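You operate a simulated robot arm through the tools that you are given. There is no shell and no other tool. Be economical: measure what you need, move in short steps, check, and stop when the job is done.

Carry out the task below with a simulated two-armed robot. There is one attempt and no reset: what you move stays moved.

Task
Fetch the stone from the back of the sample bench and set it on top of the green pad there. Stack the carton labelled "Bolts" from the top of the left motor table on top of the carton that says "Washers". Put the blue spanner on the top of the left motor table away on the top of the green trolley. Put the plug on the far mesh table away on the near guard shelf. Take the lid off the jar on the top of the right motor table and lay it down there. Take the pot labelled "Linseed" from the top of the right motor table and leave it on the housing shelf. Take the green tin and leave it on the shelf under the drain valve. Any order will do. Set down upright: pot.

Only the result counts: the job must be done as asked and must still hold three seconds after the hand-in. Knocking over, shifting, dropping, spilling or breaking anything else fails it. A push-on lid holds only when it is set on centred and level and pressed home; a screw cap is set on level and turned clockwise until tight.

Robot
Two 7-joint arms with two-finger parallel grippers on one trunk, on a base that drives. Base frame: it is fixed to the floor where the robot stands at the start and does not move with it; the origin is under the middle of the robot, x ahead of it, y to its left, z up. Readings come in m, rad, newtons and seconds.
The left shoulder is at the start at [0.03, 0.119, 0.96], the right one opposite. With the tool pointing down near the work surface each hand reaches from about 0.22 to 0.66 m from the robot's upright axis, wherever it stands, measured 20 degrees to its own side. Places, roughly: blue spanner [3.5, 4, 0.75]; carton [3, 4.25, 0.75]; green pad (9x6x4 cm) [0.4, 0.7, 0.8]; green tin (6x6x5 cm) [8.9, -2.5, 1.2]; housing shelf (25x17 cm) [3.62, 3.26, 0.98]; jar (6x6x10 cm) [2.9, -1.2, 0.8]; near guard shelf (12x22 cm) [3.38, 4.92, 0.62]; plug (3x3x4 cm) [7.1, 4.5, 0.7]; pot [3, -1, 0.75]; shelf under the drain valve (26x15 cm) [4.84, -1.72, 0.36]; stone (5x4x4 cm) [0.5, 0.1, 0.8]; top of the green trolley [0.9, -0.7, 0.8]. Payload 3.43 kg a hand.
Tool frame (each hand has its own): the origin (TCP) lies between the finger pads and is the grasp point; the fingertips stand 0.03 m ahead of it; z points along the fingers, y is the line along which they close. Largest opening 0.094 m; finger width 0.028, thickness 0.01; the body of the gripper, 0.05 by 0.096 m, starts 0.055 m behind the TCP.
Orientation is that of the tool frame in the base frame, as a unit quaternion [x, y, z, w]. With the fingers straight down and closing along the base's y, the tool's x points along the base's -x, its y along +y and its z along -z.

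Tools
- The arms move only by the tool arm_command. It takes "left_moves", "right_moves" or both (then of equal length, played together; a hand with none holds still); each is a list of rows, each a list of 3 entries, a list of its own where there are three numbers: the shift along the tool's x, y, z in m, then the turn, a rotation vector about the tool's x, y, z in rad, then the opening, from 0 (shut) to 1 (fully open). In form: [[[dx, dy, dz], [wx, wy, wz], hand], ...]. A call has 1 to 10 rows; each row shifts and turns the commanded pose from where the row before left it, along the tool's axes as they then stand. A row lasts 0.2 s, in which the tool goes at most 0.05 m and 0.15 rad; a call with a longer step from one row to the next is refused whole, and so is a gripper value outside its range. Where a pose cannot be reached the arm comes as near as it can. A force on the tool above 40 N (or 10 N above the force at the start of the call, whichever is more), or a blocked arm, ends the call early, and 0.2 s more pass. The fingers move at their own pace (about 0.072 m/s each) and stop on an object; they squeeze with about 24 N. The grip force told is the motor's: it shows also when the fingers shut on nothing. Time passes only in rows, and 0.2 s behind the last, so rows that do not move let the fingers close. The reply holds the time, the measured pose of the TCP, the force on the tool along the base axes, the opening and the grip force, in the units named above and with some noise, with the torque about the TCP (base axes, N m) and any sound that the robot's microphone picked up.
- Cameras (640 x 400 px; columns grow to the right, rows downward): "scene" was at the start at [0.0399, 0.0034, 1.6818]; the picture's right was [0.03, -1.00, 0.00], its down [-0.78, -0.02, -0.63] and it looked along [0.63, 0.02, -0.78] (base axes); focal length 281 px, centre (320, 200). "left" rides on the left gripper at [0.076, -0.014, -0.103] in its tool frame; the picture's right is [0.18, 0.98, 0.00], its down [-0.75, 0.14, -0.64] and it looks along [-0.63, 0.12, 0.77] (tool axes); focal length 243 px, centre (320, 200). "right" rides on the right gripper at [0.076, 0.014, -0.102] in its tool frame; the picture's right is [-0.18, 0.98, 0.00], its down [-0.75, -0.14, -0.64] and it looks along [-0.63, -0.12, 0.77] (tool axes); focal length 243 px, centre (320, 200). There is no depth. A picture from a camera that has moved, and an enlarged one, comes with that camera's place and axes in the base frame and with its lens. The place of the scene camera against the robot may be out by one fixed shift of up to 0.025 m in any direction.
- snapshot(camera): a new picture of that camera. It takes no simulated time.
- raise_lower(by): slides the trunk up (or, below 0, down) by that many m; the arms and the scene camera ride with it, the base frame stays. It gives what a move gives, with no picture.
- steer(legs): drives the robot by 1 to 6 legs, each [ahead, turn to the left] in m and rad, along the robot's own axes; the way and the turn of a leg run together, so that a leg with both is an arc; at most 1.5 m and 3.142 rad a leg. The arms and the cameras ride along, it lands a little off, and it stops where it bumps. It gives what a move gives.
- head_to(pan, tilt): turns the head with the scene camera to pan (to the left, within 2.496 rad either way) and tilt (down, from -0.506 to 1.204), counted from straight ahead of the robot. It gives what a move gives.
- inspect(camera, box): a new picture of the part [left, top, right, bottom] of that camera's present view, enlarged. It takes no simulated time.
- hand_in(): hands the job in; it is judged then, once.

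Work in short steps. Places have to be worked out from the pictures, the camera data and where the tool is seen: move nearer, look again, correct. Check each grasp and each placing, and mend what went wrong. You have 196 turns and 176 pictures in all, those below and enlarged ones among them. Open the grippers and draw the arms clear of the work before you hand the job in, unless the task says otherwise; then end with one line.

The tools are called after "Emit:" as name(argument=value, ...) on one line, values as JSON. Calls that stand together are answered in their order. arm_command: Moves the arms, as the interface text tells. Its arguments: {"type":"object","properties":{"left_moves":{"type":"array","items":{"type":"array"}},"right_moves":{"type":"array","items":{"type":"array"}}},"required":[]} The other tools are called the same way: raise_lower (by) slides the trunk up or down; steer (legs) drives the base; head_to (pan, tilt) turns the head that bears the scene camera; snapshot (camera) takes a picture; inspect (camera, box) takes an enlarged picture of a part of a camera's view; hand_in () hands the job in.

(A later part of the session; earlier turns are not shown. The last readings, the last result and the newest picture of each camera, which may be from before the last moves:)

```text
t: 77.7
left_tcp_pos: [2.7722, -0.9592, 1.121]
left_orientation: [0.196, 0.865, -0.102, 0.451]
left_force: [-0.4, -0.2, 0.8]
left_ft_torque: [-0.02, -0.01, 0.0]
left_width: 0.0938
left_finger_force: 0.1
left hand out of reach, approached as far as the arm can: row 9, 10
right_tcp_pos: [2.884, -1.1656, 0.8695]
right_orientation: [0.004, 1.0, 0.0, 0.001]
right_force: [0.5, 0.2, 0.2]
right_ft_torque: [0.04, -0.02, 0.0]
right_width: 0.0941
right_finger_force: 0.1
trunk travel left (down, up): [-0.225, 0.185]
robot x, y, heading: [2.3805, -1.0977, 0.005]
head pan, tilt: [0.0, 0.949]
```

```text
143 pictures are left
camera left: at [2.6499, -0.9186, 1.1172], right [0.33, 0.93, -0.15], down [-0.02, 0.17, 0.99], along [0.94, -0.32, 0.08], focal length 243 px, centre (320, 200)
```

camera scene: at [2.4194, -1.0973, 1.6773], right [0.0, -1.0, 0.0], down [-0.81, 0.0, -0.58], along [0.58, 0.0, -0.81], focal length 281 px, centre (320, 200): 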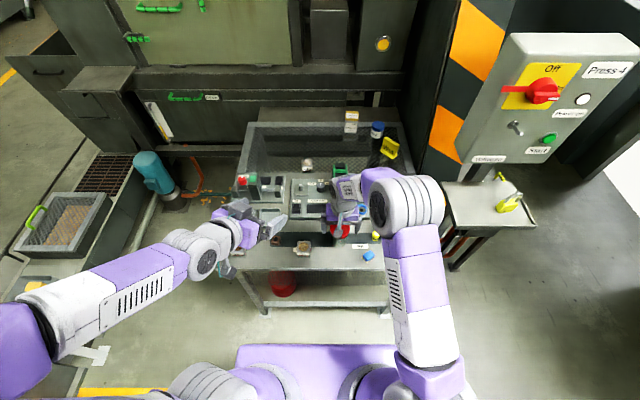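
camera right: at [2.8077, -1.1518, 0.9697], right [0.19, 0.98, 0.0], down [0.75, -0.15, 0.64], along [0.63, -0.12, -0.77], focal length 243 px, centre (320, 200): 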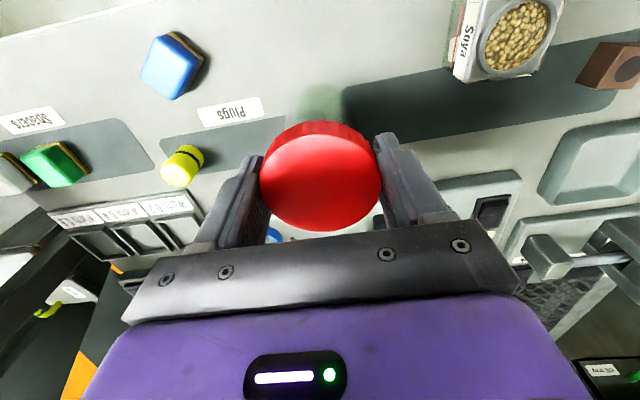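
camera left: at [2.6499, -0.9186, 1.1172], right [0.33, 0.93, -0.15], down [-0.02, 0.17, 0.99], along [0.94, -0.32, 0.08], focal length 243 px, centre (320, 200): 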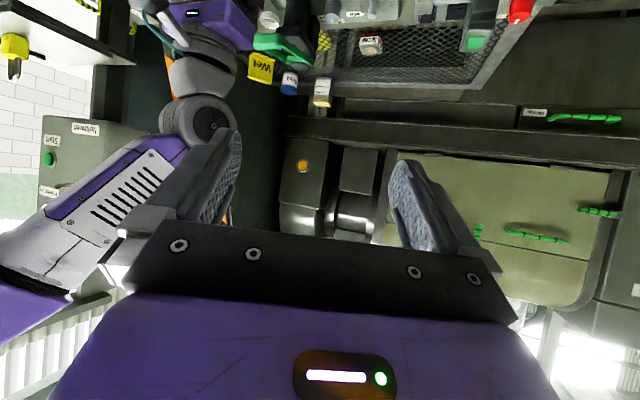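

The left tool points the right way (tilted forward, yawed). I'll close the right hand on the lid again and lower the left hand beside the work, below the right wrist camera.

Emit:
arm_command(right_moves=[[[0, 0, 0], [0, 0, 0], 0], [[0, 0, 0], [0, 0, 0], 0], [[0, 0, 0], [0, 0, 0], 0], [[0, 0, 0], [0, 0, 0], 0], [[0, 0, 0], [0, 0, 0], 0], [[0, 0, 0], [0, 0, 0], 0]], left_moves=[[[0.0289, -0.009, 0.0254], [0, 0, 0], 1], [[0.0289, -0.009, 0.0254], [0, 0, 0], 1], [[0.0289, -0.009, 0.0254], [0, 0, 0], 1], [[0.0289, -0.009, 0.0254], [0, 0, 0], 1], [[0.0289, -0.009, 0.0254], [0, 0, 0], 1], [[0.0289, -0.009, 0.0254], [0, 0, 0], 1]])

Emit:
snapshot(camera="left")

```text
t: 79.1
left_tcp_pos: [2.8091, -1.0157, 0.9034]
left_orientation: [0.195, 0.865, -0.102, 0.45]
left_force: [0.0, -0.2, -0.8]
left_ft_torque: [-0.02, -0.01, 0.01]
left_width: 0.0938
left_finger_force: 0.0
left hand out of reach, approached as far as the arm can: row 1, 2, 3
right_tcp_pos: [2.8824, -1.1652, 0.8687]
right_orientation: [0.004, 1.0, 0.0, 0.0]
right_force: [0.1, 0.6, 2.7]
right_ft_torque: [0.02, 0.01, -0.01]
right_width: 0.063
right_finger_force: 24.2
trunk travel left (down, up): [-0.225, 0.185]
robot x, y, heading: [2.3835, -1.0998, -0.005]
head pan, tilt: [0.0, 0.949]
```

```text
142 pictures are left
camera left: at [2.6881, -0.9736, 0.8994], right [0.33, 0.93, -0.15], down [-0.02, 0.17, 0.99], along [0.94, -0.32, 0.08], focal length 243 px, centre (320, 200)
```

left: 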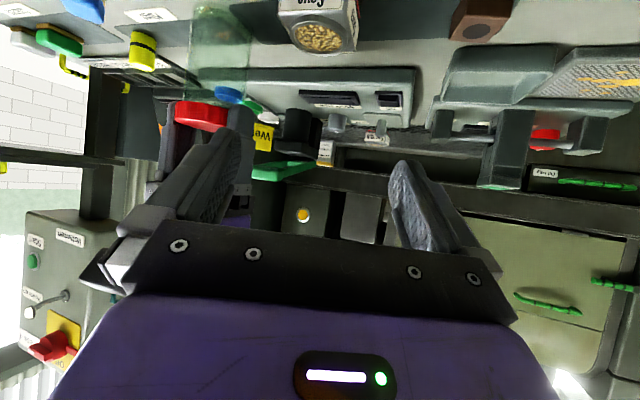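

The left hand is in reach again, at [2.809, −1.016, 0.903]. Next is the pre-approach pose in front of the jar.

Emit:
arm_command(left_moves=[[[0.0047, -0.036, 0.013], [0, 0, 0], 1], [[0.0047, -0.036, 0.013], [0, 0, 0], 1], [[0.0047, -0.036, 0.013], [0, 0, 0], 1]])

Emit:
snapshot(camera="left")

Emit:
snapshot(camera="scene")

```text
t: 79.9
left_tcp_pos: [2.7851, -1.1257, 0.8707]
left_orientation: [0.195, 0.865, -0.101, 0.451]
left_force: [-0.1, -1.0, -0.8]
left_ft_torque: [0.02, 0.0, 0.02]
left_width: 0.0941
left_finger_force: 0.0
right_tcp_pos: [2.8831, -1.1666, 0.87]
right_orientation: [0.003, 1.0, 0.002, 0.001]
right_force: [-1.1, 0.5, 2.1]
right_ft_torque: [0.07, -0.02, 0.01]
right_width: 0.063
right_finger_force: 24.1
trunk travel left (down, up): [-0.225, 0.185]
robot x, y, heading: [2.3807, -1.1004, -0.005]
head pan, tilt: [0.0, 0.949]
```

```text
141 pictures are left
camera left: at [2.6637, -1.0839, 0.8663], right [0.33, 0.93, -0.15], down [-0.02, 0.17, 0.99], along [0.95, -0.32, 0.08], focal length 243 px, centre (320, 200)
```

left: 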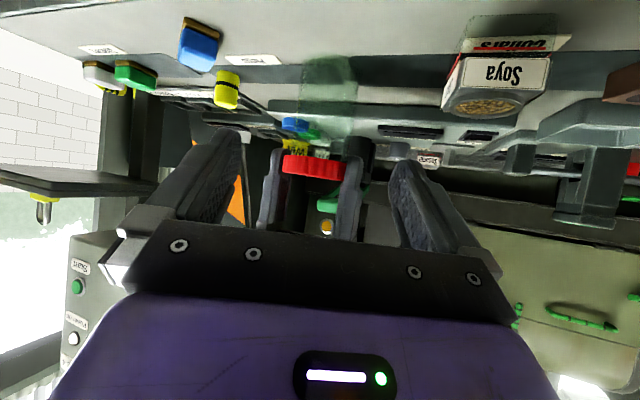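

```text
140 pictures are left
camera scene: at [2.4187, -1.0986, 1.6773], right [0.0, -1.0, 0.0], down [-0.81, 0.0, -0.58], along [0.58, 0.0, -0.81], focal length 281 px, centre (320, 200)
```

scene: 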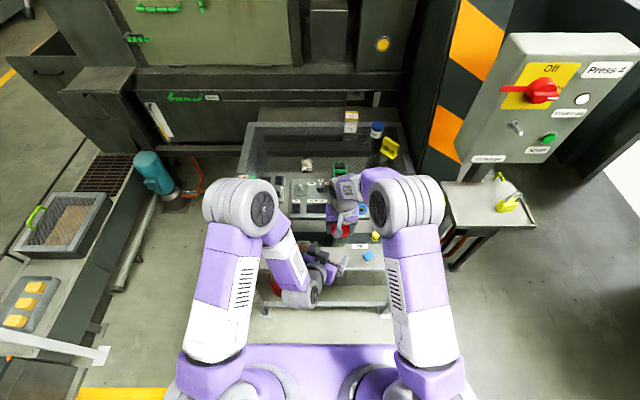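

The jar is centred between the left fingers. I'll advance along the tool axis to the jar body.

Emit:
arm_command(left_moves=[[[0.0006, 0.0005, 0.03], [0, 0, 0], 1], [[0.0006, 0.0005, 0.03], [0, 0, 0], 1], [[0.0006, 0.0005, 0.03], [0, 0, 0], 1], [[0.0006, 0.0005, 0.028], [0, 0, 0], 1]])

Emit:
snapshot(camera="left")

```text
t: 80.9
left_tcp_pos: [2.8712, -1.1641, 0.8004]
left_orientation: [0.196, 0.865, -0.101, 0.45]
left_force: [0.0, 0.7, 0.1]
left_ft_torque: [0.05, 0.02, -0.02]
left_width: 0.094
left_finger_force: 0.0
right_tcp_pos: [2.8824, -1.1656, 0.8707]
right_orientation: [0.003, 1.0, 0.0, 0.0]
right_force: [0.6, 0.3, 2.1]
right_ft_torque: [-0.01, -0.07, -0.01]
right_width: 0.0628
right_finger_force: 24.1
trunk travel left (down, up): [-0.225, 0.185]
robot x, y, heading: [2.3806, -1.1, 0.002]
head pan, tilt: [0.0, 0.949]
```

```text
139 pictures are left
camera left: at [2.7504, -1.1222, 0.7964], right [0.33, 0.93, -0.15], down [-0.02, 0.17, 0.99], along [0.94, -0.32, 0.08], focal length 243 px, centre (320, 200)
```

left: 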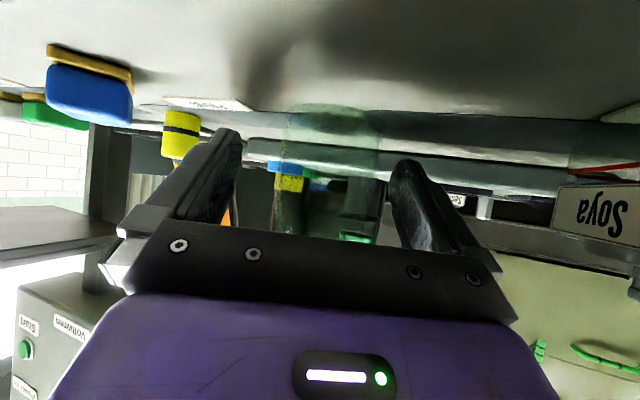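

The jar sits about 5 mm toward the tool's +y. I'll correct that and close the left hand gently on it.

Emit:
arm_command(left_moves=[[[0, 0.0045, 0], [0, 0, 0], 1], [[0, 0, 0], [0, 0, 0], 0], [[0, 0, 0], [0, 0, 0], 0], [[0, 0, 0], [0, 0, 0], 0], [[0, 0, 0], [0, 0, 0], 0]])

Emit:
snapshot(camera="left")

```text
t: 82.1
left_tcp_pos: [2.8738, -1.1596, 0.7997]
left_orientation: [0.196, 0.866, -0.102, 0.449]
left_force: [1.6, -1.0, -0.8]
left_ft_torque: [0.16, -0.03, 0.02]
left_width: 0.0566
left_finger_force: 24.0
right_tcp_pos: [2.8833, -1.1661, 0.8694]
right_orientation: [0.004, 1.0, 0.0, 0.0]
right_force: [-0.7, 1.2, 2.2]
right_ft_torque: [-0.1, 0.04, 0.01]
right_width: 0.0629
right_finger_force: 23.3
trunk travel left (down, up): [-0.225, 0.185]
robot x, y, heading: [2.3849, -1.0955, -0.006]
head pan, tilt: [0.0, 0.949]
```

```text
138 pictures are left
camera left: at [2.7518, -1.1179, 0.7964], right [0.33, 0.93, -0.15], down [-0.02, 0.17, 0.99], along [0.94, -0.32, 0.08], focal length 243 px, centre (320, 200)
```

left: 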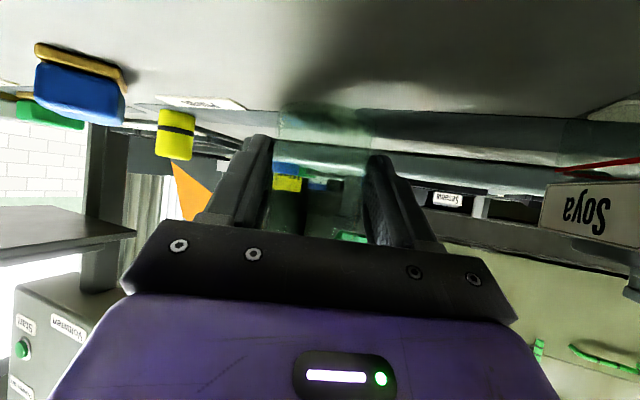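

Both hands hold. Now the right hand pulls the lid straight up in small steps.

Emit:
arm_command(right_moves=[[[0, 0, -0.003], [0, 0, 0], 0], [[0, 0, -0.003], [0, 0, 0], 0], [[0, 0, -0.003], [0, 0, 0], 0], [[0, 0, -0.003], [0, 0, 0], 0]])

Emit:
snapshot(camera="right")

```text
t: 83.1
left_tcp_pos: [2.874, -1.1589, 0.8009]
left_orientation: [0.195, 0.865, -0.102, 0.451]
left_force: [-7.4, 2.0, 21.1]
left_ft_torque: [0.01, -0.49, -0.01]
left_width: 0.0563
left_finger_force: 24.2
right_tcp_pos: [2.8818, -1.1649, 0.8805]
right_orientation: [0.003, 1.0, -0.001, -0.001]
right_force: [8.4, -2.3, -21.8]
right_ft_torque: [-0.31, -0.33, 0.01]
right_width: 0.0629
right_finger_force: 23.8
trunk travel left (down, up): [-0.225, 0.185]
robot x, y, heading: [2.3818, -1.1, -0.004]
head pan, tilt: [0.0, 0.949]
```

```text
137 pictures are left
camera right: at [2.8073, -1.1514, 0.9835], right [0.19, 0.98, 0.0], down [0.75, -0.15, 0.64], along [0.63, -0.12, -0.77], focal length 243 px, centre (320, 200)
```

right: 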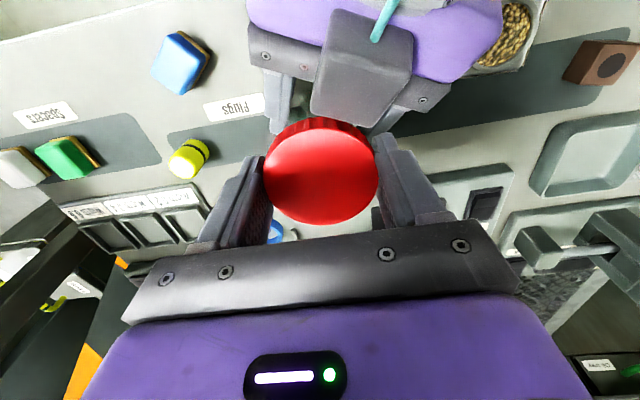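

22 N of pull only makes things slip, so the ribbed lid is probably threaded. I'll go back down and try turning it counter-clockwise.

Emit:
arm_command(right_moves=[[[0, 0, 0.006], [0, 0, 0], 0], [[0, 0, 0.006], [0, 0, 0], 0], [[0, 0, 0], [0, 0, -0.1], 0], [[0, 0, 0], [0, 0, -0.1], 0], [[0, 0, 0], [0, 0, -0.1], 0], [[0, 0, 0], [0, 0, -0.1], 0]])

Emit:
snapshot(camera="right")

Emit:
snapshot(camera="left")

```text
t: 84.5
left_tcp_pos: [2.8705, -1.1599, 0.7995]
left_orientation: [0.197, 0.866, -0.102, 0.448]
left_force: [-20.2, 7.5, -4.4]
left_ft_torque: [0.53, -1.36, 1.34]
left_width: 0.0566
left_finger_force: 24.2
right_tcp_pos: [2.8858, -1.1678, 0.8709]
right_orientation: [-0.194, 0.981, -0.001, 0.004]
right_force: [20.5, -7.8, 3.0]
right_ft_torque: [-1.07, -0.1, -1.33]
right_width: 0.0629
right_finger_force: 23.4
trunk travel left (down, up): [-0.225, 0.185]
robot x, y, heading: [2.3797, -1.0984, -0.007]
head pan, tilt: [0.0, 0.949]
```

```text
136 pictures are left
camera right: at [2.8101, -1.1833, 0.9722], right [-0.2, 0.98, 0.0], down [0.75, 0.16, 0.65], along [0.63, 0.13, -0.76], focal length 243 px, centre (320, 200)
```

right: 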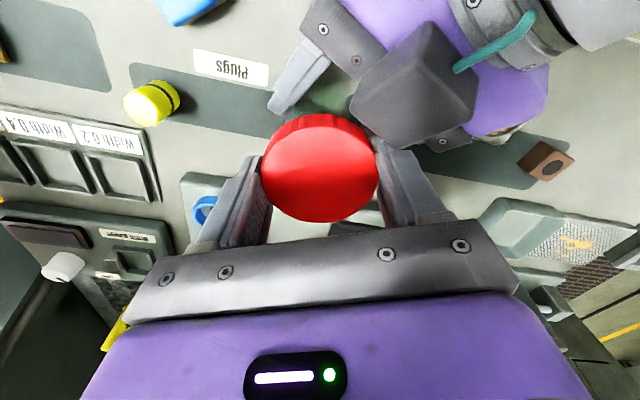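

```text
135 pictures are left
camera left: at [2.7503, -1.1183, 0.7961], right [0.33, 0.93, -0.15], down [-0.02, 0.17, 0.99], along [0.94, -0.32, 0.07], focal length 243 px, centre (320, 200)
```

left: 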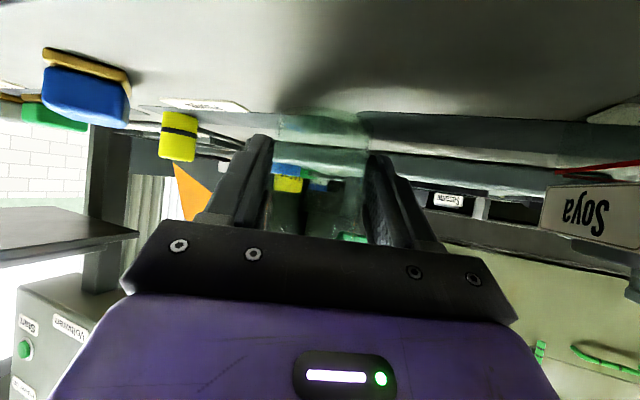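

The lid hasn't slipped in the right fingers. I'll pull again and compare views to see whether the jar slides in the left hand.

Emit:
arm_command(right_moves=[[[0, 0, -0.004], [0, 0, 0], 0], [[0, 0, -0.004], [0, 0, 0], 0], [[0, 0, -0.004], [0, 0, 0], 0]])

Emit:
inspect(camera="left", box=[220, 80, 420, 250])

Emit:
inspect(camera="right", box=[220, 80, 420, 250])

```text
t: 84.9
left_tcp_pos: [2.871, -1.1617, 0.802]
left_orientation: [0.196, 0.865, -0.103, 0.45]
left_force: [-1.4, -0.7, -0.3]
left_ft_torque: [0.41, -0.32, 0.72]
left_width: 0.0563
left_finger_force: 24.2
right_tcp_pos: [2.8863, -1.167, 0.8735]
right_orientation: [-0.193, 0.981, -0.001, 0.004]
right_force: [1.6, 1.7, -1.1]
right_ft_torque: [-0.35, 0.21, -0.79]
right_width: 0.0628
right_finger_force: 23.8
trunk travel left (down, up): [-0.225, 0.185]
robot x, y, heading: [2.382, -1.0979, -0.006]
head pan, tilt: [0.0, 0.949]
stopped in row 2 (right hand): the force on the tool passed its limit at 43 N (the readings are from after the stop); the commanded pose is now the measured one
```

```text
2.35 times, centred on (320, 165) of left
camera zoom: at [2.7511, -1.1196, 0.7976], right [0.33, 0.93, -0.15], down [-0.03, 0.17, 0.99], along [0.94, -0.32, 0.08], focal length 571 px, centre (320, 282)
```

zoom: 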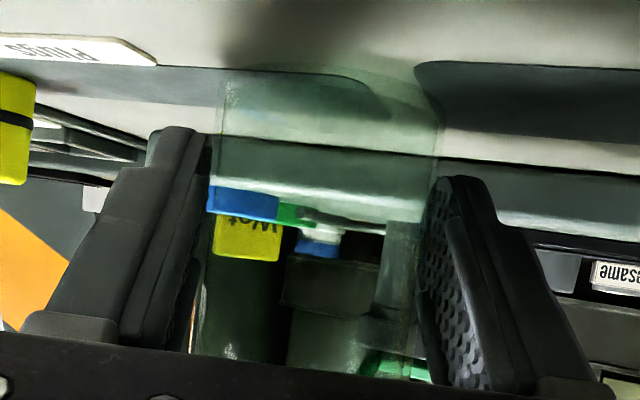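

```text
2.35 times, centred on (320, 165) of right
camera zoom: at [2.8105, -1.1843, 0.9752], right [-0.2, 0.98, 0.0], down [0.74, 0.15, 0.65], along [0.64, 0.13, -0.76], focal length 571 px, centre (320, 282)
```

zoom: 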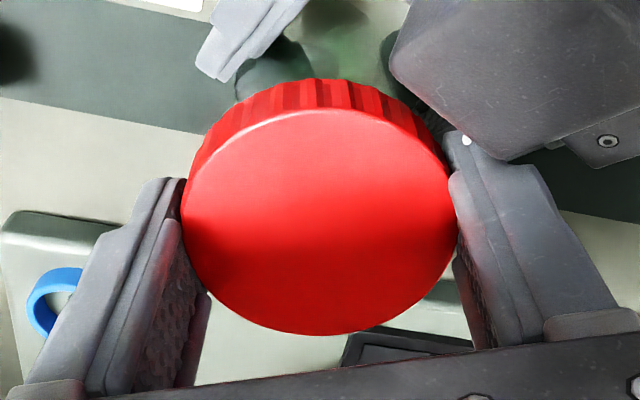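

The force limit was hit quickly, so the lid is held by a thread. I'll keep turning counter-clockwise and watch the torque and ribs.

Emit:
arm_command(right_moves=[[[0, 0, 0], [0, 0, -0.1], 0], [[0, 0, 0], [0, 0, -0.1], 0], [[0, 0, 0], [0, 0, -0.1], 0]])

Emit:
inspect(camera="right", box=[220, 80, 420, 250])

Emit:
inspect(camera="left", box=[220, 80, 420, 250])

```text
t: 85.7
left_tcp_pos: [2.8675, -1.1654, 0.8008]
left_orientation: [0.203, 0.863, -0.108, 0.449]
left_force: [-2.1, -2.2, -0.9]
left_ft_torque: [0.8, -0.13, 0.87]
left_width: 0.0591
left_finger_force: 24.3
right_tcp_pos: [2.8906, -1.1659, 0.8749]
right_orientation: [-0.318, 0.948, -0.001, 0.013]
right_force: [1.2, 2.5, -0.5]
right_ft_torque: [-0.6, 0.06, -0.94]
right_width: 0.0638
right_finger_force: 23.8
trunk travel left (down, up): [-0.225, 0.185]
robot x, y, heading: [2.3842, -1.0989, 0.0]
head pan, tilt: [0.0, 0.949]
stopped in row 3 (left hand): the force on the tool passed its limit at 43 N (the readings are from after the stop); the commanded pose is now the measured one
```

```text
2.35 times, centred on (320, 165) of right
camera zoom: at [2.8199, -1.2017, 0.9755], right [-0.45, 0.89, -0.01], down [0.67, 0.34, 0.66], along [0.59, 0.29, -0.75], focal length 571 px, centre (320, 282)
```

zoom: 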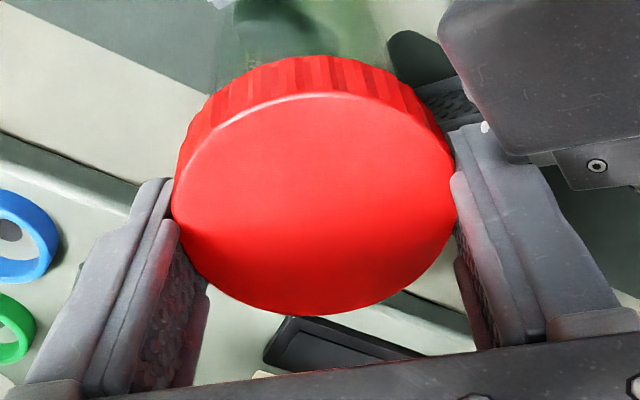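

```text
2.35 times, centred on (320, 165) of left
camera zoom: at [2.7476, -1.1228, 0.7979], right [0.34, 0.93, -0.15], down [-0.02, 0.17, 0.98], along [0.94, -0.34, 0.08], focal length 571 px, centre (320, 282)
```

zoom: 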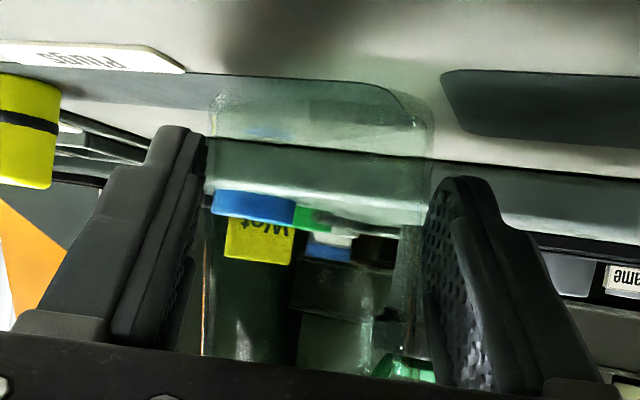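

The left hand got loaded as well, so something may be touching. I'll look closely from the scene camera before doing more.

Emit:
inspect(camera="scene", box=[260, 180, 420, 300])

Emit:
snapshot(camera="right")

```text
3.33 times, centred on (340, 240) of scene
camera zoom: at [2.4193, -1.0978, 1.6773], right [0.0, -1.0, 0.0], down [-0.81, 0.0, -0.58], along [0.58, 0.0, -0.81], focal length 936 px, centre (253, 67)
```

zoom: 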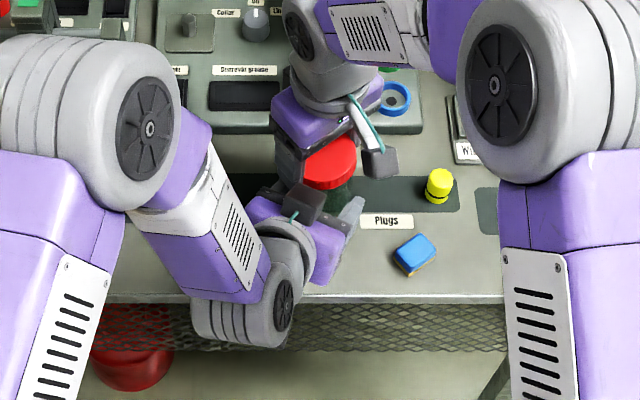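

```text
129 pictures are left
camera right: at [2.8199, -1.2017, 0.9755], right [-0.45, 0.89, -0.01], down [0.67, 0.34, 0.66], along [0.59, 0.29, -0.75], focal length 243 px, centre (320, 200)
```

right: 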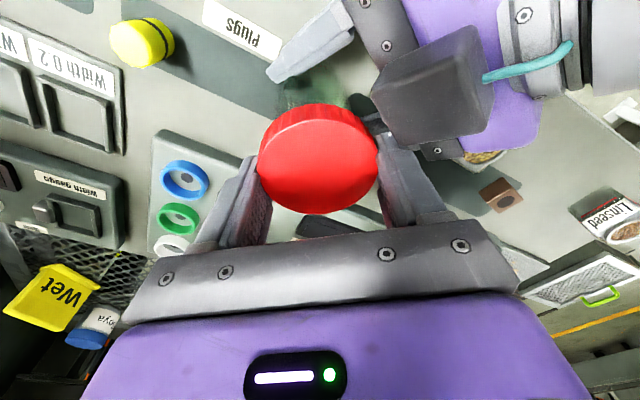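

The block on top of the left gripper is bumping the right finger when it turns counter-clockwise. I'll turn the right hand back, open it and turn clockwise past zero, so that I get a free counter-clockwise stroke.

Emit:
arm_command(right_moves=[[[0, 0, 0], [0, 0, 0.14], 0], [[0, 0, 0], [0, 0, 0.14], 0], [[0, 0, 0], [0, 0, 0.14], 0], [[0, 0, 0], [0, 0, 0], 1], [[0, 0, 0], [0, 0, 0], 1], [[0, 0, 0], [0, 0, 0.14], 1], [[0, 0, 0], [0, 0, 0.14], 1], [[0, 0, 0], [0, 0, 0.14], 1], [[0, 0, 0], [0, 0, 0.14], 1], [[0, 0, 0], [0, 0, 0.14], 1]])

Emit:
snapshot(camera="right")

```text
t: 87.9
left_tcp_pos: [2.8679, -1.167, 0.8017]
left_orientation: [0.202, 0.863, -0.107, 0.449]
left_force: [-0.2, 0.0, -0.1]
left_ft_torque: [0.04, 0.0, -0.01]
left_width: 0.0554
left_finger_force: 24.0
right_tcp_pos: [2.8906, -1.1648, 0.8744]
right_orientation: [0.233, 0.972, 0.006, 0.012]
right_force: [0.0, 0.7, -0.4]
right_ft_torque: [0.01, 0.04, 0.01]
right_width: 0.094
right_finger_force: 0.0
trunk travel left (down, up): [-0.225, 0.185]
robot x, y, heading: [2.3825, -1.0976, -0.001]
head pan, tilt: [0.0, 0.949]
```

```text
128 pictures are left
camera right: at [2.8278, -1.1195, 0.9763], right [0.61, 0.79, 0.02], down [0.59, -0.47, 0.65], along [0.53, -0.39, -0.76], focal length 243 px, centre (320, 200)
```

right: 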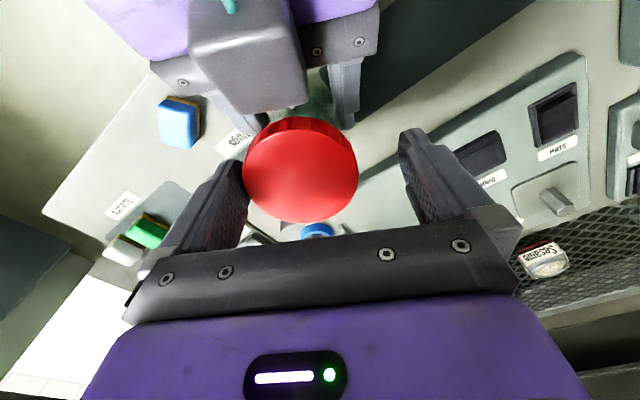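

The lid sits 9 mm off in the open gripper. I'll centre, turn a little further clockwise, grip, then do a counter-clockwise stroke.

Emit:
arm_command(right_moves=[[[0, -0.009, 0.003], [0, 0, 0], 1], [[0, 0, 0], [0, 0, 0.13], 1], [[0, 0, 0], [0, 0, 0.13], 1], [[0, 0, 0], [0, 0, 0], 0], [[0, 0, 0], [0, 0, 0], 0], [[0, 0, 0], [0, 0, 0], 0], [[0, 0, 0], [0, 0, -0.1], 0], [[0, 0, 0], [0, 0, -0.1], 0], [[0, 0, 0], [0, 0, -0.1], 0]])

Emit:
snapshot(camera="right")

```text
t: 89.9
left_tcp_pos: [2.8695, -1.165, 0.803]
left_orientation: [0.202, 0.864, -0.107, 0.449]
left_force: [7.3, 6.0, -4.5]
left_ft_torque: [-0.49, 0.26, 0.22]
left_width: 0.0553
left_finger_force: 24.2
right_tcp_pos: [2.8857, -1.1746, 0.8721]
right_orientation: [0.212, 0.977, 0.005, 0.01]
right_force: [-5.9, -6.3, 1.9]
right_ft_torque: [0.08, 0.25, -0.04]
right_width: 0.0635
right_finger_force: 24.3
trunk travel left (down, up): [-0.225, 0.185]
robot x, y, heading: [2.3807, -1.1017, -0.002]
head pan, tilt: [0.0, 0.949]
```

```text
127 pictures are left
camera right: at [2.8215, -1.1311, 0.9726], right [0.58, 0.82, 0.02], down [0.61, -0.44, 0.65], along [0.54, -0.37, -0.76], focal length 243 px, centre (320, 200)
```

right: 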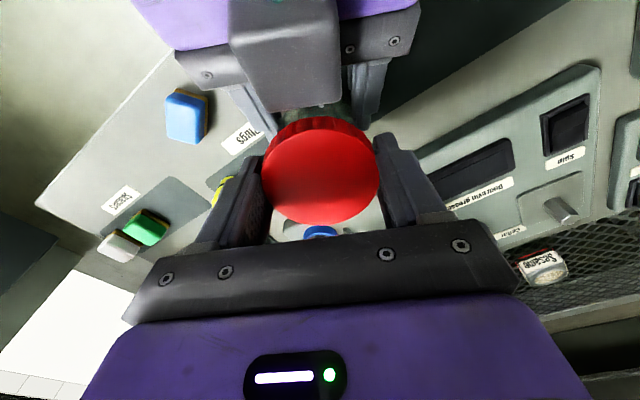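

There's almost no torsional resistance now. I'll check whether the lid pulls free.

Emit:
arm_command(right_moves=[[[0, 0, -0.003], [0, 0, 0], 0], [[0, 0, -0.003], [0, 0, 0], 0], [[0, 0, 0], [0, 0, 0], 0]])

```text
t: 90.7
left_tcp_pos: [2.8702, -1.1672, 0.8036]
left_orientation: [0.203, 0.863, -0.108, 0.451]
left_force: [-0.4, 9.4, 18.7]
left_ft_torque: [-0.3, -0.36, 0.15]
left_width: 0.0545
left_finger_force: 23.7
right_tcp_pos: [2.8859, -1.1752, 0.8773]
right_orientation: [0.213, 0.977, 0.005, 0.01]
right_force: [1.8, -9.2, -18.6]
right_ft_torque: [-0.58, 0.0, 0.07]
right_width: 0.0637
right_finger_force: 24.4
trunk travel left (down, up): [-0.225, 0.185]
robot x, y, heading: [2.3847, -1.099, -0.001]
head pan, tilt: [0.0, 0.949]
```

It still holds at 19 N, so it is threaded. I'll ease the pull and do a full counter-clockwise stroke with slight lift.

Emit:
arm_command(right_moves=[[[0, 0, 0.004], [0, 0, 0], 0], [[0, 0, -0.0004], [0, 0, -0.13], 0], [[0, 0, -0.0004], [0, 0, -0.13], 0], [[0, 0, -0.0004], [0, 0, -0.13], 0], [[0, 0, -0.0004], [0, 0, -0.13], 0], [[0, 0, -0.0004], [0, 0, -0.1], 0]])

Emit:
inspect(camera="right", box=[220, 40, 420, 210])

```text
t: 92.1
left_tcp_pos: [2.8694, -1.1657, 0.8012]
left_orientation: [0.201, 0.864, -0.107, 0.449]
left_force: [11.9, 13.0, -1.6]
left_ft_torque: [-0.77, 0.57, 0.35]
left_width: 0.0542
left_finger_force: 23.9
right_tcp_pos: [2.8861, -1.1739, 0.8759]
right_orientation: [-0.098, 0.995, 0.001, 0.013]
right_force: [-12.3, -13.0, 1.9]
right_ft_torque: [-0.11, 0.39, -0.07]
right_width: 0.0638
right_finger_force: 24.3
trunk travel left (down, up): [-0.225, 0.185]
robot x, y, heading: [2.3836, -1.0961, -0.001]
head pan, tilt: [0.0, 0.949]
```

```text
2.35 times, centred on (320, 125) of right
camera zoom: at [2.8076, -1.1763, 0.976], right [-0.01, 1.0, 0.0], down [0.75, 0.0, 0.66], along [0.66, 0.01, -0.75], focal length 571 px, centre (320, 376)
```

zoom: 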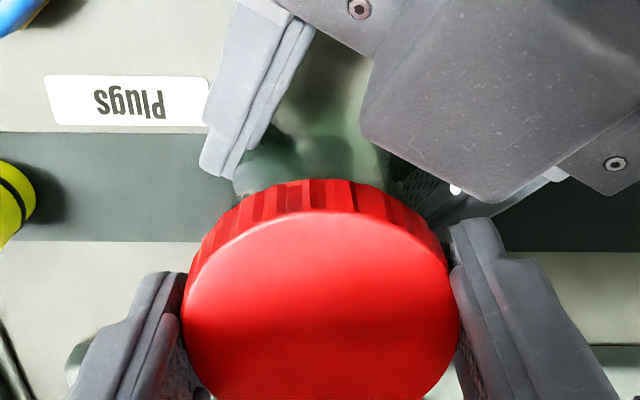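

Turning is nearly torque-free. I'll ratchet by opening, turning back clockwise and regripping.

Emit:
arm_command(right_moves=[[[0, 0, 0], [0, 0, 0], 1], [[0, 0, 0], [0, 0, 0.06], 1], [[0, 0, 0], [0, 0, 0.15], 1], [[0, 0, 0], [0, 0, 0.15], 1], [[0, 0, 0], [0, 0, 0.15], 1], [[0, 0, 0], [0, 0, 0.15], 1], [[0, 0, 0], [0, 0, 0.15], 1], [[0, 0, 0], [0, 0, 0], 0], [[0, 0, 0], [0, 0, 0], 0], [[0, 0, 0], [0, 0, 0], 0]])

Emit:
arm_command(right_moves=[[[0, 0, -0.0004], [0, 0, -0.15], 0], [[0, 0, -0.0004], [0, 0, -0.15], 0], [[0, 0, -0.0004], [0, 0, -0.15], 0], [[0, 0, -0.0004], [0, 0, -0.15], 0], [[0, 0, -0.0004], [0, 0, -0.15], 0], [[0, 0, -0.002], [0, 0, 0], 0], [[0, 0, -0.002], [0, 0, 0], 0]])

```text
t: 94.3
left_tcp_pos: [2.8681, -1.1654, 0.8021]
left_orientation: [0.202, 0.863, -0.108, 0.45]
left_force: [2.2, 2.4, -1.0]
left_ft_torque: [-0.16, 0.17, 0.07]
left_width: 0.0536
left_finger_force: 24.1
right_tcp_pos: [2.8858, -1.1751, 0.8741]
right_orientation: [0.305, 0.952, 0.006, 0.012]
right_force: [-1.7, -3.0, 0.3]
right_ft_torque: [-0.05, 0.0, 0.03]
right_width: 0.0633
right_finger_force: 24.0
trunk travel left (down, up): [-0.225, 0.185]
robot x, y, heading: [2.3797, -1.099, -0.001]
head pan, tilt: [0.0, 0.949]
```

```text
t: 95.9
left_tcp_pos: [2.8695, -1.168, 0.8025]
left_orientation: [0.202, 0.862, -0.108, 0.451]
left_force: [-2.2, 11.4, 22.5]
left_ft_torque: [-0.83, -0.25, 0.15]
left_width: 0.0543
left_finger_force: 23.9
right_tcp_pos: [2.8852, -1.1743, 0.8816]
right_orientation: [-0.066, 0.998, 0.002, 0.011]
right_force: [2.3, -11.4, -23.4]
right_ft_torque: [-0.29, -0.27, 0.03]
right_width: 0.0631
right_finger_force: 23.7
trunk travel left (down, up): [-0.225, 0.185]
robot x, y, heading: [2.3831, -1.1034, -0.007]
head pan, tilt: [0.0, 0.949]
```

A side view should show the jar's bottom and any gap at the lid.

Emit:
snapshot(camera="left")

Emit:
inspect(camera="right", box=[220, 40, 420, 210])

```text
125 pictures are left
camera left: at [2.7491, -1.1233, 0.799], right [0.34, 0.93, -0.16], down [-0.02, 0.17, 0.98], along [0.94, -0.34, 0.08], focal length 243 px, centre (320, 200)
```

left: 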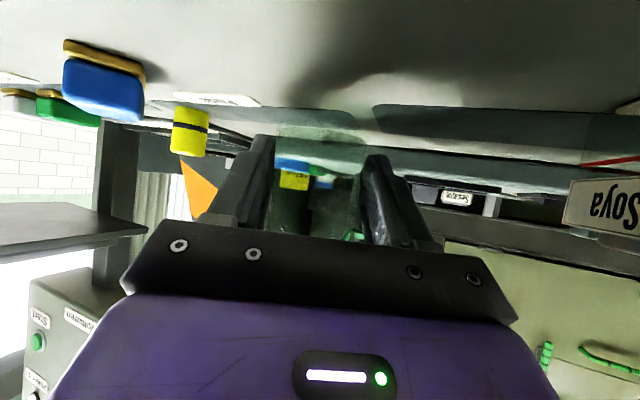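

```text
2.35 times, centred on (320, 125) of right
camera zoom: at [2.807, -1.1719, 0.9816], right [0.05, 1.0, 0.01], down [0.75, -0.04, 0.66], along [0.66, -0.03, -0.75], focal length 571 px, centre (320, 376)
```

zoom: 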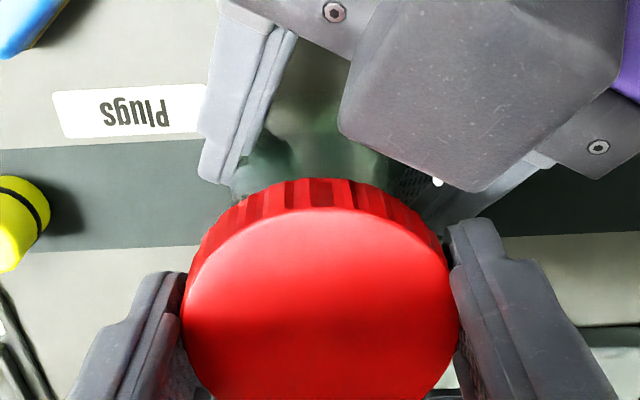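

The jar has slid up about 5 mm in the left fingers while the lid is still on. I'll push it back down and ratchet with longer strokes.

Emit:
arm_command(right_moves=[[[0, 0, 0.007], [0, 0, 0], 0], [[0, 0, 0], [0, 0, 0], 1], [[0, 0, 0], [0, 0, 0.1], 1], [[0, 0, 0], [0, 0, 0.15], 1], [[0, 0, 0], [0, 0, 0.15], 1], [[0, 0, 0], [0, 0, 0.15], 1], [[0, 0, 0], [0, 0, 0.15], 1], [[0, 0, 0], [0, 0, 0.15], 1], [[0, 0, 0], [0, 0, 0.15], 0], [[0, 0, 0], [0, 0, 0], 0]])

Emit:
arm_command(right_moves=[[[0, 0, 0], [0, 0, 0], 0], [[0, 0, -0.0004], [0, 0, -0.15], 0], [[0, 0, -0.0004], [0, 0, -0.15], 0], [[0, 0, -0.0004], [0, 0, -0.15], 0], [[0, 0, -0.0004], [0, 0, -0.15], 0], [[0, 0, -0.0004], [0, 0, -0.15], 0], [[0, 0, -0.0004], [0, 0, -0.15], 0], [[0, 0, -0.0004], [0, 0, -0.12], 0]])

```text
t: 98.1
left_tcp_pos: [2.8685, -1.1656, 0.8017]
left_orientation: [0.202, 0.864, -0.108, 0.449]
left_force: [0.8, 4.9, -2.0]
left_ft_torque: [-0.27, 0.13, 0.12]
left_width: 0.0537
left_finger_force: 24.0
right_tcp_pos: [2.8865, -1.1747, 0.8761]
right_orientation: [0.421, 0.907, 0.008, 0.011]
right_force: [-2.2, -4.8, 0.0]
right_ft_torque: [-0.05, 0.0, -0.01]
right_width: 0.064
right_finger_force: 24.7
trunk travel left (down, up): [-0.225, 0.185]
robot x, y, heading: [2.3845, -1.1004, -0.005]
head pan, tilt: [0.0, 0.949]
```

```text
t: 99.9
left_tcp_pos: [2.8696, -1.1663, 0.8025]
left_orientation: [0.202, 0.863, -0.107, 0.45]
left_force: [-0.4, 11.5, 9.2]
left_ft_torque: [-0.71, -0.34, 0.24]
left_width: 0.0538
left_finger_force: 24.3
right_tcp_pos: [2.8875, -1.1747, 0.8776]
right_orientation: [-0.076, 0.997, 0.002, 0.012]
right_force: [0.6, -11.6, -10.3]
right_ft_torque: [-0.28, 0.17, 0.01]
right_width: 0.0638
right_finger_force: 23.8
trunk travel left (down, up): [-0.225, 0.185]
robot x, y, heading: [2.384, -1.0962, -0.004]
head pan, tilt: [0.0, 0.949]
```

I'll check how high the lid sits in the right fingers now that the jar is reseated. That tells me whether it is climbing a thread.

Emit:
inspect(camera="right", box=[220, 40, 420, 210])

Emit:
inspect(camera="left", box=[220, 80, 420, 250])

```text
2.35 times, centred on (320, 125) of right
camera zoom: at [2.8073, -1.1733, 0.9775], right [0.03, 1.0, 0.01], down [0.75, -0.03, 0.66], along [0.66, -0.02, -0.75], focal length 571 px, centre (320, 376)
```

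zoom: 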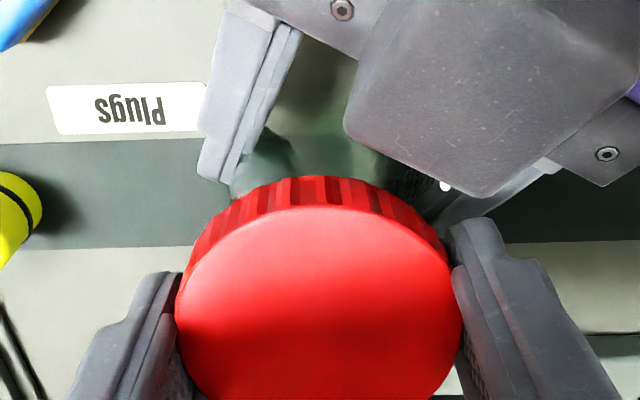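

```text
2.35 times, centred on (320, 165) of left
camera zoom: at [2.7486, -1.1229, 0.7984], right [0.34, 0.93, -0.16], down [-0.02, 0.17, 0.98], along [0.94, -0.33, 0.08], focal length 571 px, centre (320, 282)
```

zoom: 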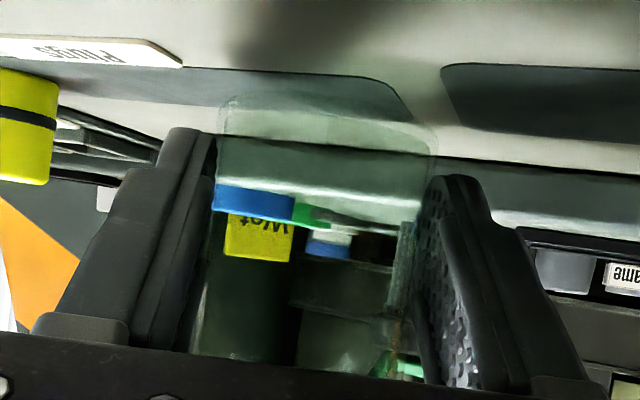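

The lid appears to be climbing relative to the jar. I'll continue ratcheting.

Emit:
arm_command(right_moves=[[[0, 0, 0.001], [0, 0, 0], 1], [[0, 0, 0], [0, 0, 0], 1], [[0, 0, 0], [0, 0, 0.14], 1], [[0, 0, 0], [0, 0, 0.15], 1], [[0, 0, 0], [0, 0, 0.15], 1], [[0, 0, 0], [0, 0, 0.15], 1], [[0, 0, 0], [0, 0, 0.15], 1], [[0, 0, 0], [0, 0, 0.15], 1], [[0, 0, 0], [0, 0, 0.15], 0], [[0, 0, 0], [0, 0, 0], 0]])

Emit:
arm_command(right_moves=[[[0, 0, 0], [0, 0, 0], 0], [[0, 0, -0.0004], [0, 0, -0.15], 0], [[0, 0, -0.0004], [0, 0, -0.15], 0], [[0, 0, -0.0004], [0, 0, -0.15], 0], [[0, 0, -0.0004], [0, 0, -0.15], 0], [[0, 0, -0.0004], [0, 0, -0.15], 0], [[0, 0, -0.0004], [0, 0, -0.15], 0], [[0, 0, -0.0004], [0, 0, -0.13], 0]])

Emit:
arm_command(right_moves=[[[0, 0, 0.0], [0, 0, 0], 1], [[0, 0, 0], [0, 0, 0], 1], [[0, 0, 0], [0, 0, 0.14], 1], [[0, 0, 0], [0, 0, 0.15], 1], [[0, 0, 0], [0, 0, 0.15], 1], [[0, 0, 0], [0, 0, 0.15], 1], [[0, 0, 0], [0, 0, 0.15], 1], [[0, 0, 0], [0, 0, 0.15], 1], [[0, 0, 0], [0, 0, 0.15], 0], [[0, 0, 0], [0, 0, 0], 0]])

Emit:
arm_command(right_moves=[[[0, 0, 0], [0, 0, 0], 0], [[0, 0, -0.0004], [0, 0, -0.15], 0], [[0, 0, -0.0004], [0, 0, -0.15], 0], [[0, 0, -0.0004], [0, 0, -0.15], 0], [[0, 0, -0.0004], [0, 0, -0.15], 0], [[0, 0, -0.0004], [0, 0, -0.15], 0], [[0, 0, -0.0004], [0, 0, -0.15], 0], [[0, 0, -0.0004], [0, 0, -0.13], 0]])

Emit:
inspect(camera="right", box=[220, 40, 420, 210])

```text
t: 102.1
left_tcp_pos: [2.8679, -1.1673, 0.8021]
left_orientation: [0.202, 0.863, -0.108, 0.45]
left_force: [2.2, 4.1, -0.8]
left_ft_torque: [-0.23, 0.19, 0.13]
left_width: 0.0537
left_finger_force: 24.1
right_tcp_pos: [2.8868, -1.1741, 0.8774]
right_orientation: [0.432, 0.902, 0.008, 0.01]
right_force: [-2.7, -4.9, 1.5]
right_ft_torque: [-0.06, 0.05, 0.01]
right_width: 0.0633
right_finger_force: 24.3
trunk travel left (down, up): [-0.225, 0.185]
robot x, y, heading: [2.3796, -1.0975, -0.006]
head pan, tilt: [0.0, 0.949]
```

```text
t: 103.9
left_tcp_pos: [2.8703, -1.1668, 0.8028]
left_orientation: [0.202, 0.863, -0.108, 0.451]
left_force: [0.9, 14.3, 10.5]
left_ft_torque: [-0.69, -0.35, 0.23]
left_width: 0.0536
left_finger_force: 23.5
right_tcp_pos: [2.8873, -1.175, 0.8794]
right_orientation: [-0.071, 0.997, 0.002, 0.012]
right_force: [-0.2, -13.0, -11.4]
right_ft_torque: [-0.45, 0.2, -0.03]
right_width: 0.0637
right_finger_force: 23.5
trunk travel left (down, up): [-0.225, 0.185]
robot x, y, heading: [2.3829, -1.0984, -0.003]
head pan, tilt: [0.0, 0.949]
```

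```text
t: 106.1
left_tcp_pos: [2.8683, -1.1642, 0.8031]
left_orientation: [0.202, 0.864, -0.107, 0.45]
left_force: [4.3, 4.7, -2.0]
left_ft_torque: [-0.32, 0.34, 0.1]
left_width: 0.0537
left_finger_force: 24.0
right_tcp_pos: [2.8865, -1.1728, 0.8805]
right_orientation: [0.435, 0.9, 0.007, 0.01]
right_force: [-3.8, -4.4, 0.0]
right_ft_torque: [-0.07, 0.0, -0.02]
right_width: 0.0631
right_finger_force: 23.9
trunk travel left (down, up): [-0.225, 0.185]
robot x, y, heading: [2.3828, -1.0972, -0.008]
head pan, tilt: [0.0, 0.949]
```

```text
t: 107.9
left_tcp_pos: [2.8695, -1.1675, 0.8019]
left_orientation: [0.201, 0.864, -0.107, 0.45]
left_force: [8.4, 5.4, -0.2]
left_ft_torque: [-0.34, 0.49, 0.32]
left_width: 0.0538
left_finger_force: 23.7
right_tcp_pos: [2.8863, -1.1736, 0.8824]
right_orientation: [-0.067, 0.998, 0.003, 0.012]
right_force: [-7.9, -6.0, -1.5]
right_ft_torque: [-0.07, 0.17, -0.16]
right_width: 0.0632
right_finger_force: 24.4
trunk travel left (down, up): [-0.225, 0.185]
robot x, y, heading: [2.3854, -1.0941, -0.001]
head pan, tilt: [0.0, 0.949]
```

```text
2.35 times, centred on (320, 125) of right
camera zoom: at [2.8075, -1.1712, 0.9829], right [0.05, 1.0, 0.01], down [0.75, -0.04, 0.66], along [0.66, -0.03, -0.75], focal length 571 px, centre (320, 376)
```

zoom: 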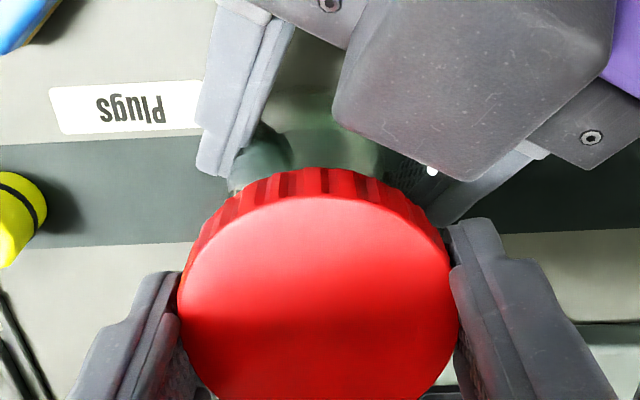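

On the last stroke the lift force vanished (−1.5 N), so the lid may be free. I'll pull up.

Emit:
arm_command(right_moves=[[[0, 0, -0.003], [0, 0, 0], 0], [[0, 0, -0.004], [0, 0, 0], 0], [[0, 0, -0.005], [0, 0, 0], 0]])

Emit:
snapshot(camera="left")

```text
t: 108.7
left_tcp_pos: [2.8653, -1.1679, 0.8016]
left_orientation: [0.205, 0.863, -0.11, 0.448]
left_force: [-0.2, -0.2, -0.5]
left_ft_torque: [0.03, 0.02, 0.0]
left_width: 0.0537
left_finger_force: 23.9
right_tcp_pos: [2.8881, -1.1717, 0.895]
right_orientation: [-0.066, 0.998, 0.004, 0.015]
right_force: [0.9, -0.2, 0.0]
right_ft_torque: [0.04, 0.0, 0.0]
right_width: 0.0634
right_finger_force: 24.2
trunk travel left (down, up): [-0.225, 0.185]
robot x, y, heading: [2.383, -1.0995, -0.002]
head pan, tilt: [0.0, 0.949]
```

```text
120 pictures are left
camera left: at [2.7465, -1.1235, 0.7977], right [0.35, 0.92, -0.16], down [-0.02, 0.17, 0.99], along [0.94, -0.34, 0.07], focal length 243 px, centre (320, 200)
```

left: 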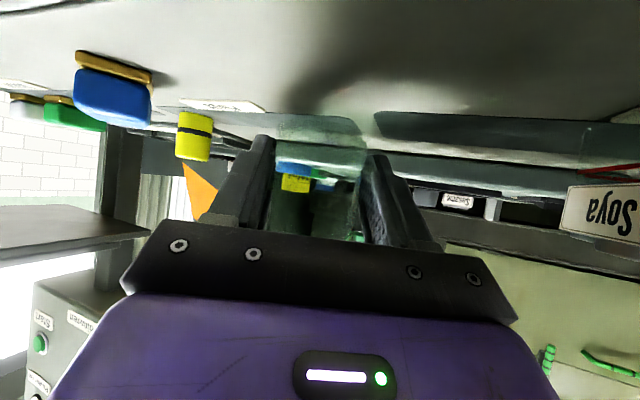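

The lid is off. I'll lift it clear, then lower the jar with the left hand until it touches the table.

Emit:
arm_command(right_moves=[[[0, 0, -0.035], [0, 0, 0], 0], [[0, 0, -0.035], [0, 0, 0], 0], [[0, 0, -0.03], [0, 0, 0], 0], [[0, 0, 0], [0, 0, 0], 0], [[0, 0, 0], [0, 0, 0], 0]], left_moves=[[[0, 0, 0], [0, 0, 0], 0], [[0, 0, 0], [0, 0, 0], 0], [[0, 0, 0], [0, 0, 0], 0], [[0.0025, 0, 0.0017], [0, 0, 0], 0], [[0.0025, 0, 0.0017], [0, 0, 0], 0]])

Emit:
inspect(camera="left", box=[220, 60, 420, 230])

Emit:
snapshot(camera="right")

```text
t: 109.9
left_tcp_pos: [2.8684, -1.1667, 0.7972]
left_orientation: [0.203, 0.863, -0.108, 0.45]
left_force: [-0.4, -0.3, -0.8]
left_ft_torque: [0.02, 0.0, -0.05]
left_width: 0.054
left_finger_force: 24.2
right_tcp_pos: [2.8836, -1.1742, 0.9955]
right_orientation: [-0.065, 0.998, 0.002, 0.014]
right_force: [0.1, -0.3, 0.2]
right_ft_torque: [0.03, 0.02, 0.02]
right_width: 0.0629
right_finger_force: 24.2
trunk travel left (down, up): [-0.225, 0.185]
robot x, y, heading: [2.3827, -1.0978, -0.003]
head pan, tilt: [0.0, 0.949]
```

```text
2.35 times, centred on (320, 145) of left
camera zoom: at [2.7481, -1.1226, 0.7923], right [0.34, 0.93, -0.15], down [-0.02, 0.17, 0.98], along [0.94, -0.34, 0.08], focal length 571 px, centre (320, 329)
```

zoom: 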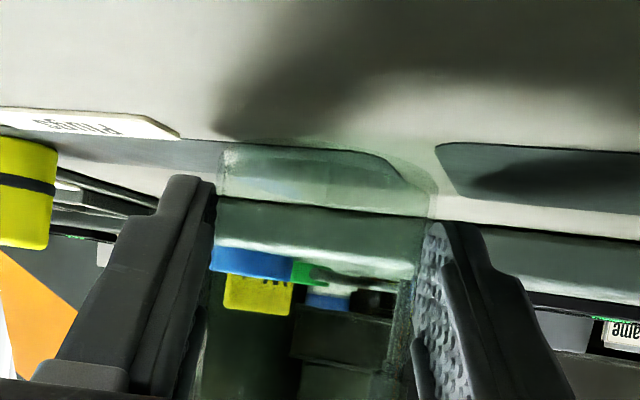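

```text
118 pictures are left
camera right: at [2.8042, -1.1713, 1.0951], right [0.05, 1.0, 0.01], down [0.75, -0.05, 0.66], along [0.66, -0.03, -0.75], focal length 243 px, centre (320, 200)
```

right: 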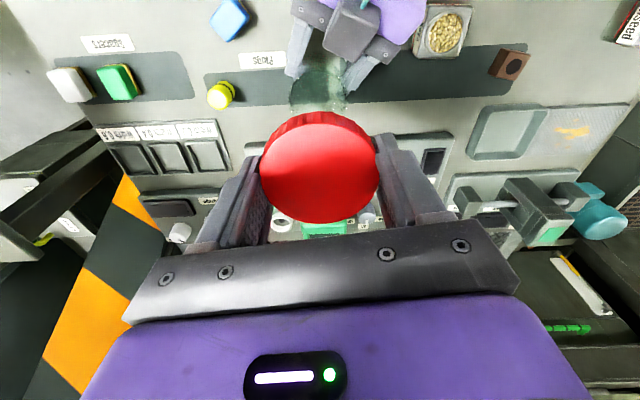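

Not on the table yet. I'll lower a few mm more and watch the force.

Emit:
arm_command(left_moves=[[[0.0016, 0, 0.00115], [0, 0, 0], 0], [[0.0016, 0, 0.00115], [0, 0, 0], 0]])

```text
t: 110.5
left_tcp_pos: [2.8686, -1.1667, 0.7946]
left_orientation: [0.203, 0.862, -0.109, 0.452]
left_force: [-2.4, 1.8, 9.5]
left_ft_torque: [0.16, 0.1, 0.0]
left_width: 0.0535
left_finger_force: 23.9
right_tcp_pos: [2.882, -1.1736, 0.9946]
right_orientation: [-0.066, 0.998, 0.002, 0.014]
right_force: [0.3, -0.7, 0.4]
right_ft_torque: [-0.03, -0.01, 0.01]
right_width: 0.0636
right_finger_force: 24.1
trunk travel left (down, up): [-0.225, 0.185]
robot x, y, heading: [2.3815, -1.103, -0.004]
head pan, tilt: [0.0, 0.949]
```

The jar is on the table (9.5 N). I'll release it and back the left hand out, while the right carries the lid toward the clear spot near [2.84, −1.345].

Emit:
arm_command(left_moves=[[[0, 0, 0], [0, 0, 0], 1], [[0, 0, 0], [0, 0, 0], 1], [[0, 0, -0.03], [0, 0, 0], 1], [[0, 0, -0.03], [0, 0, 0], 1], [[0, 0, -0.04], [0, 0, 0], 1], [[0, 0, -0.04], [0, 0, 0], 1]], right_moves=[[[0, 0, 0], [0, 0, 0], 0], [[0.016, -0.041, 0.0], [0, 0, 0], 0], [[0.016, -0.041, 0], [0, 0, 0], 0], [[0.016, -0.041, 0.01], [0, 0, 0], 0], [[0.016, -0.041, 0.03], [0, 0, 0], 0], [[0, 0, 0.03], [0, 0, 0], 0]])

Emit:
snapshot(camera="right")

Emit:
snapshot(camera="scene")

```text
refused: row 5 steps farther than a row can; nothing moved
```

```text
117 pictures are left
camera right: at [2.8035, -1.171, 1.0953], right [0.05, 1.0, 0.01], down [0.75, -0.04, 0.66], along [0.66, -0.03, -0.75], focal length 243 px, centre (320, 200)
```

right: 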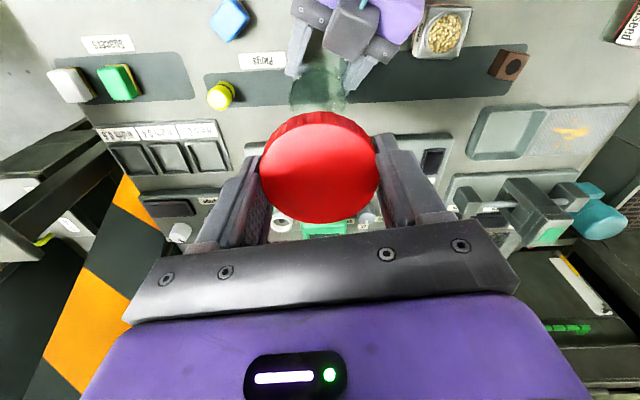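

```text
116 pictures are left
camera scene: at [2.418, -1.0974, 1.6775], right [0.0, -1.0, 0.0], down [-0.81, 0.0, -0.58], along [0.58, 0.0, -0.81], focal length 281 px, centre (320, 200)
```

scene: 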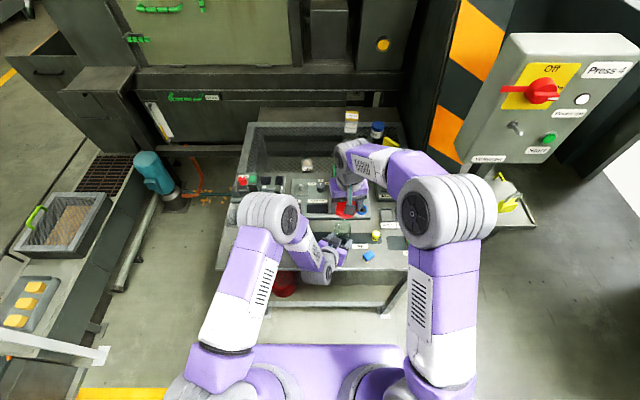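

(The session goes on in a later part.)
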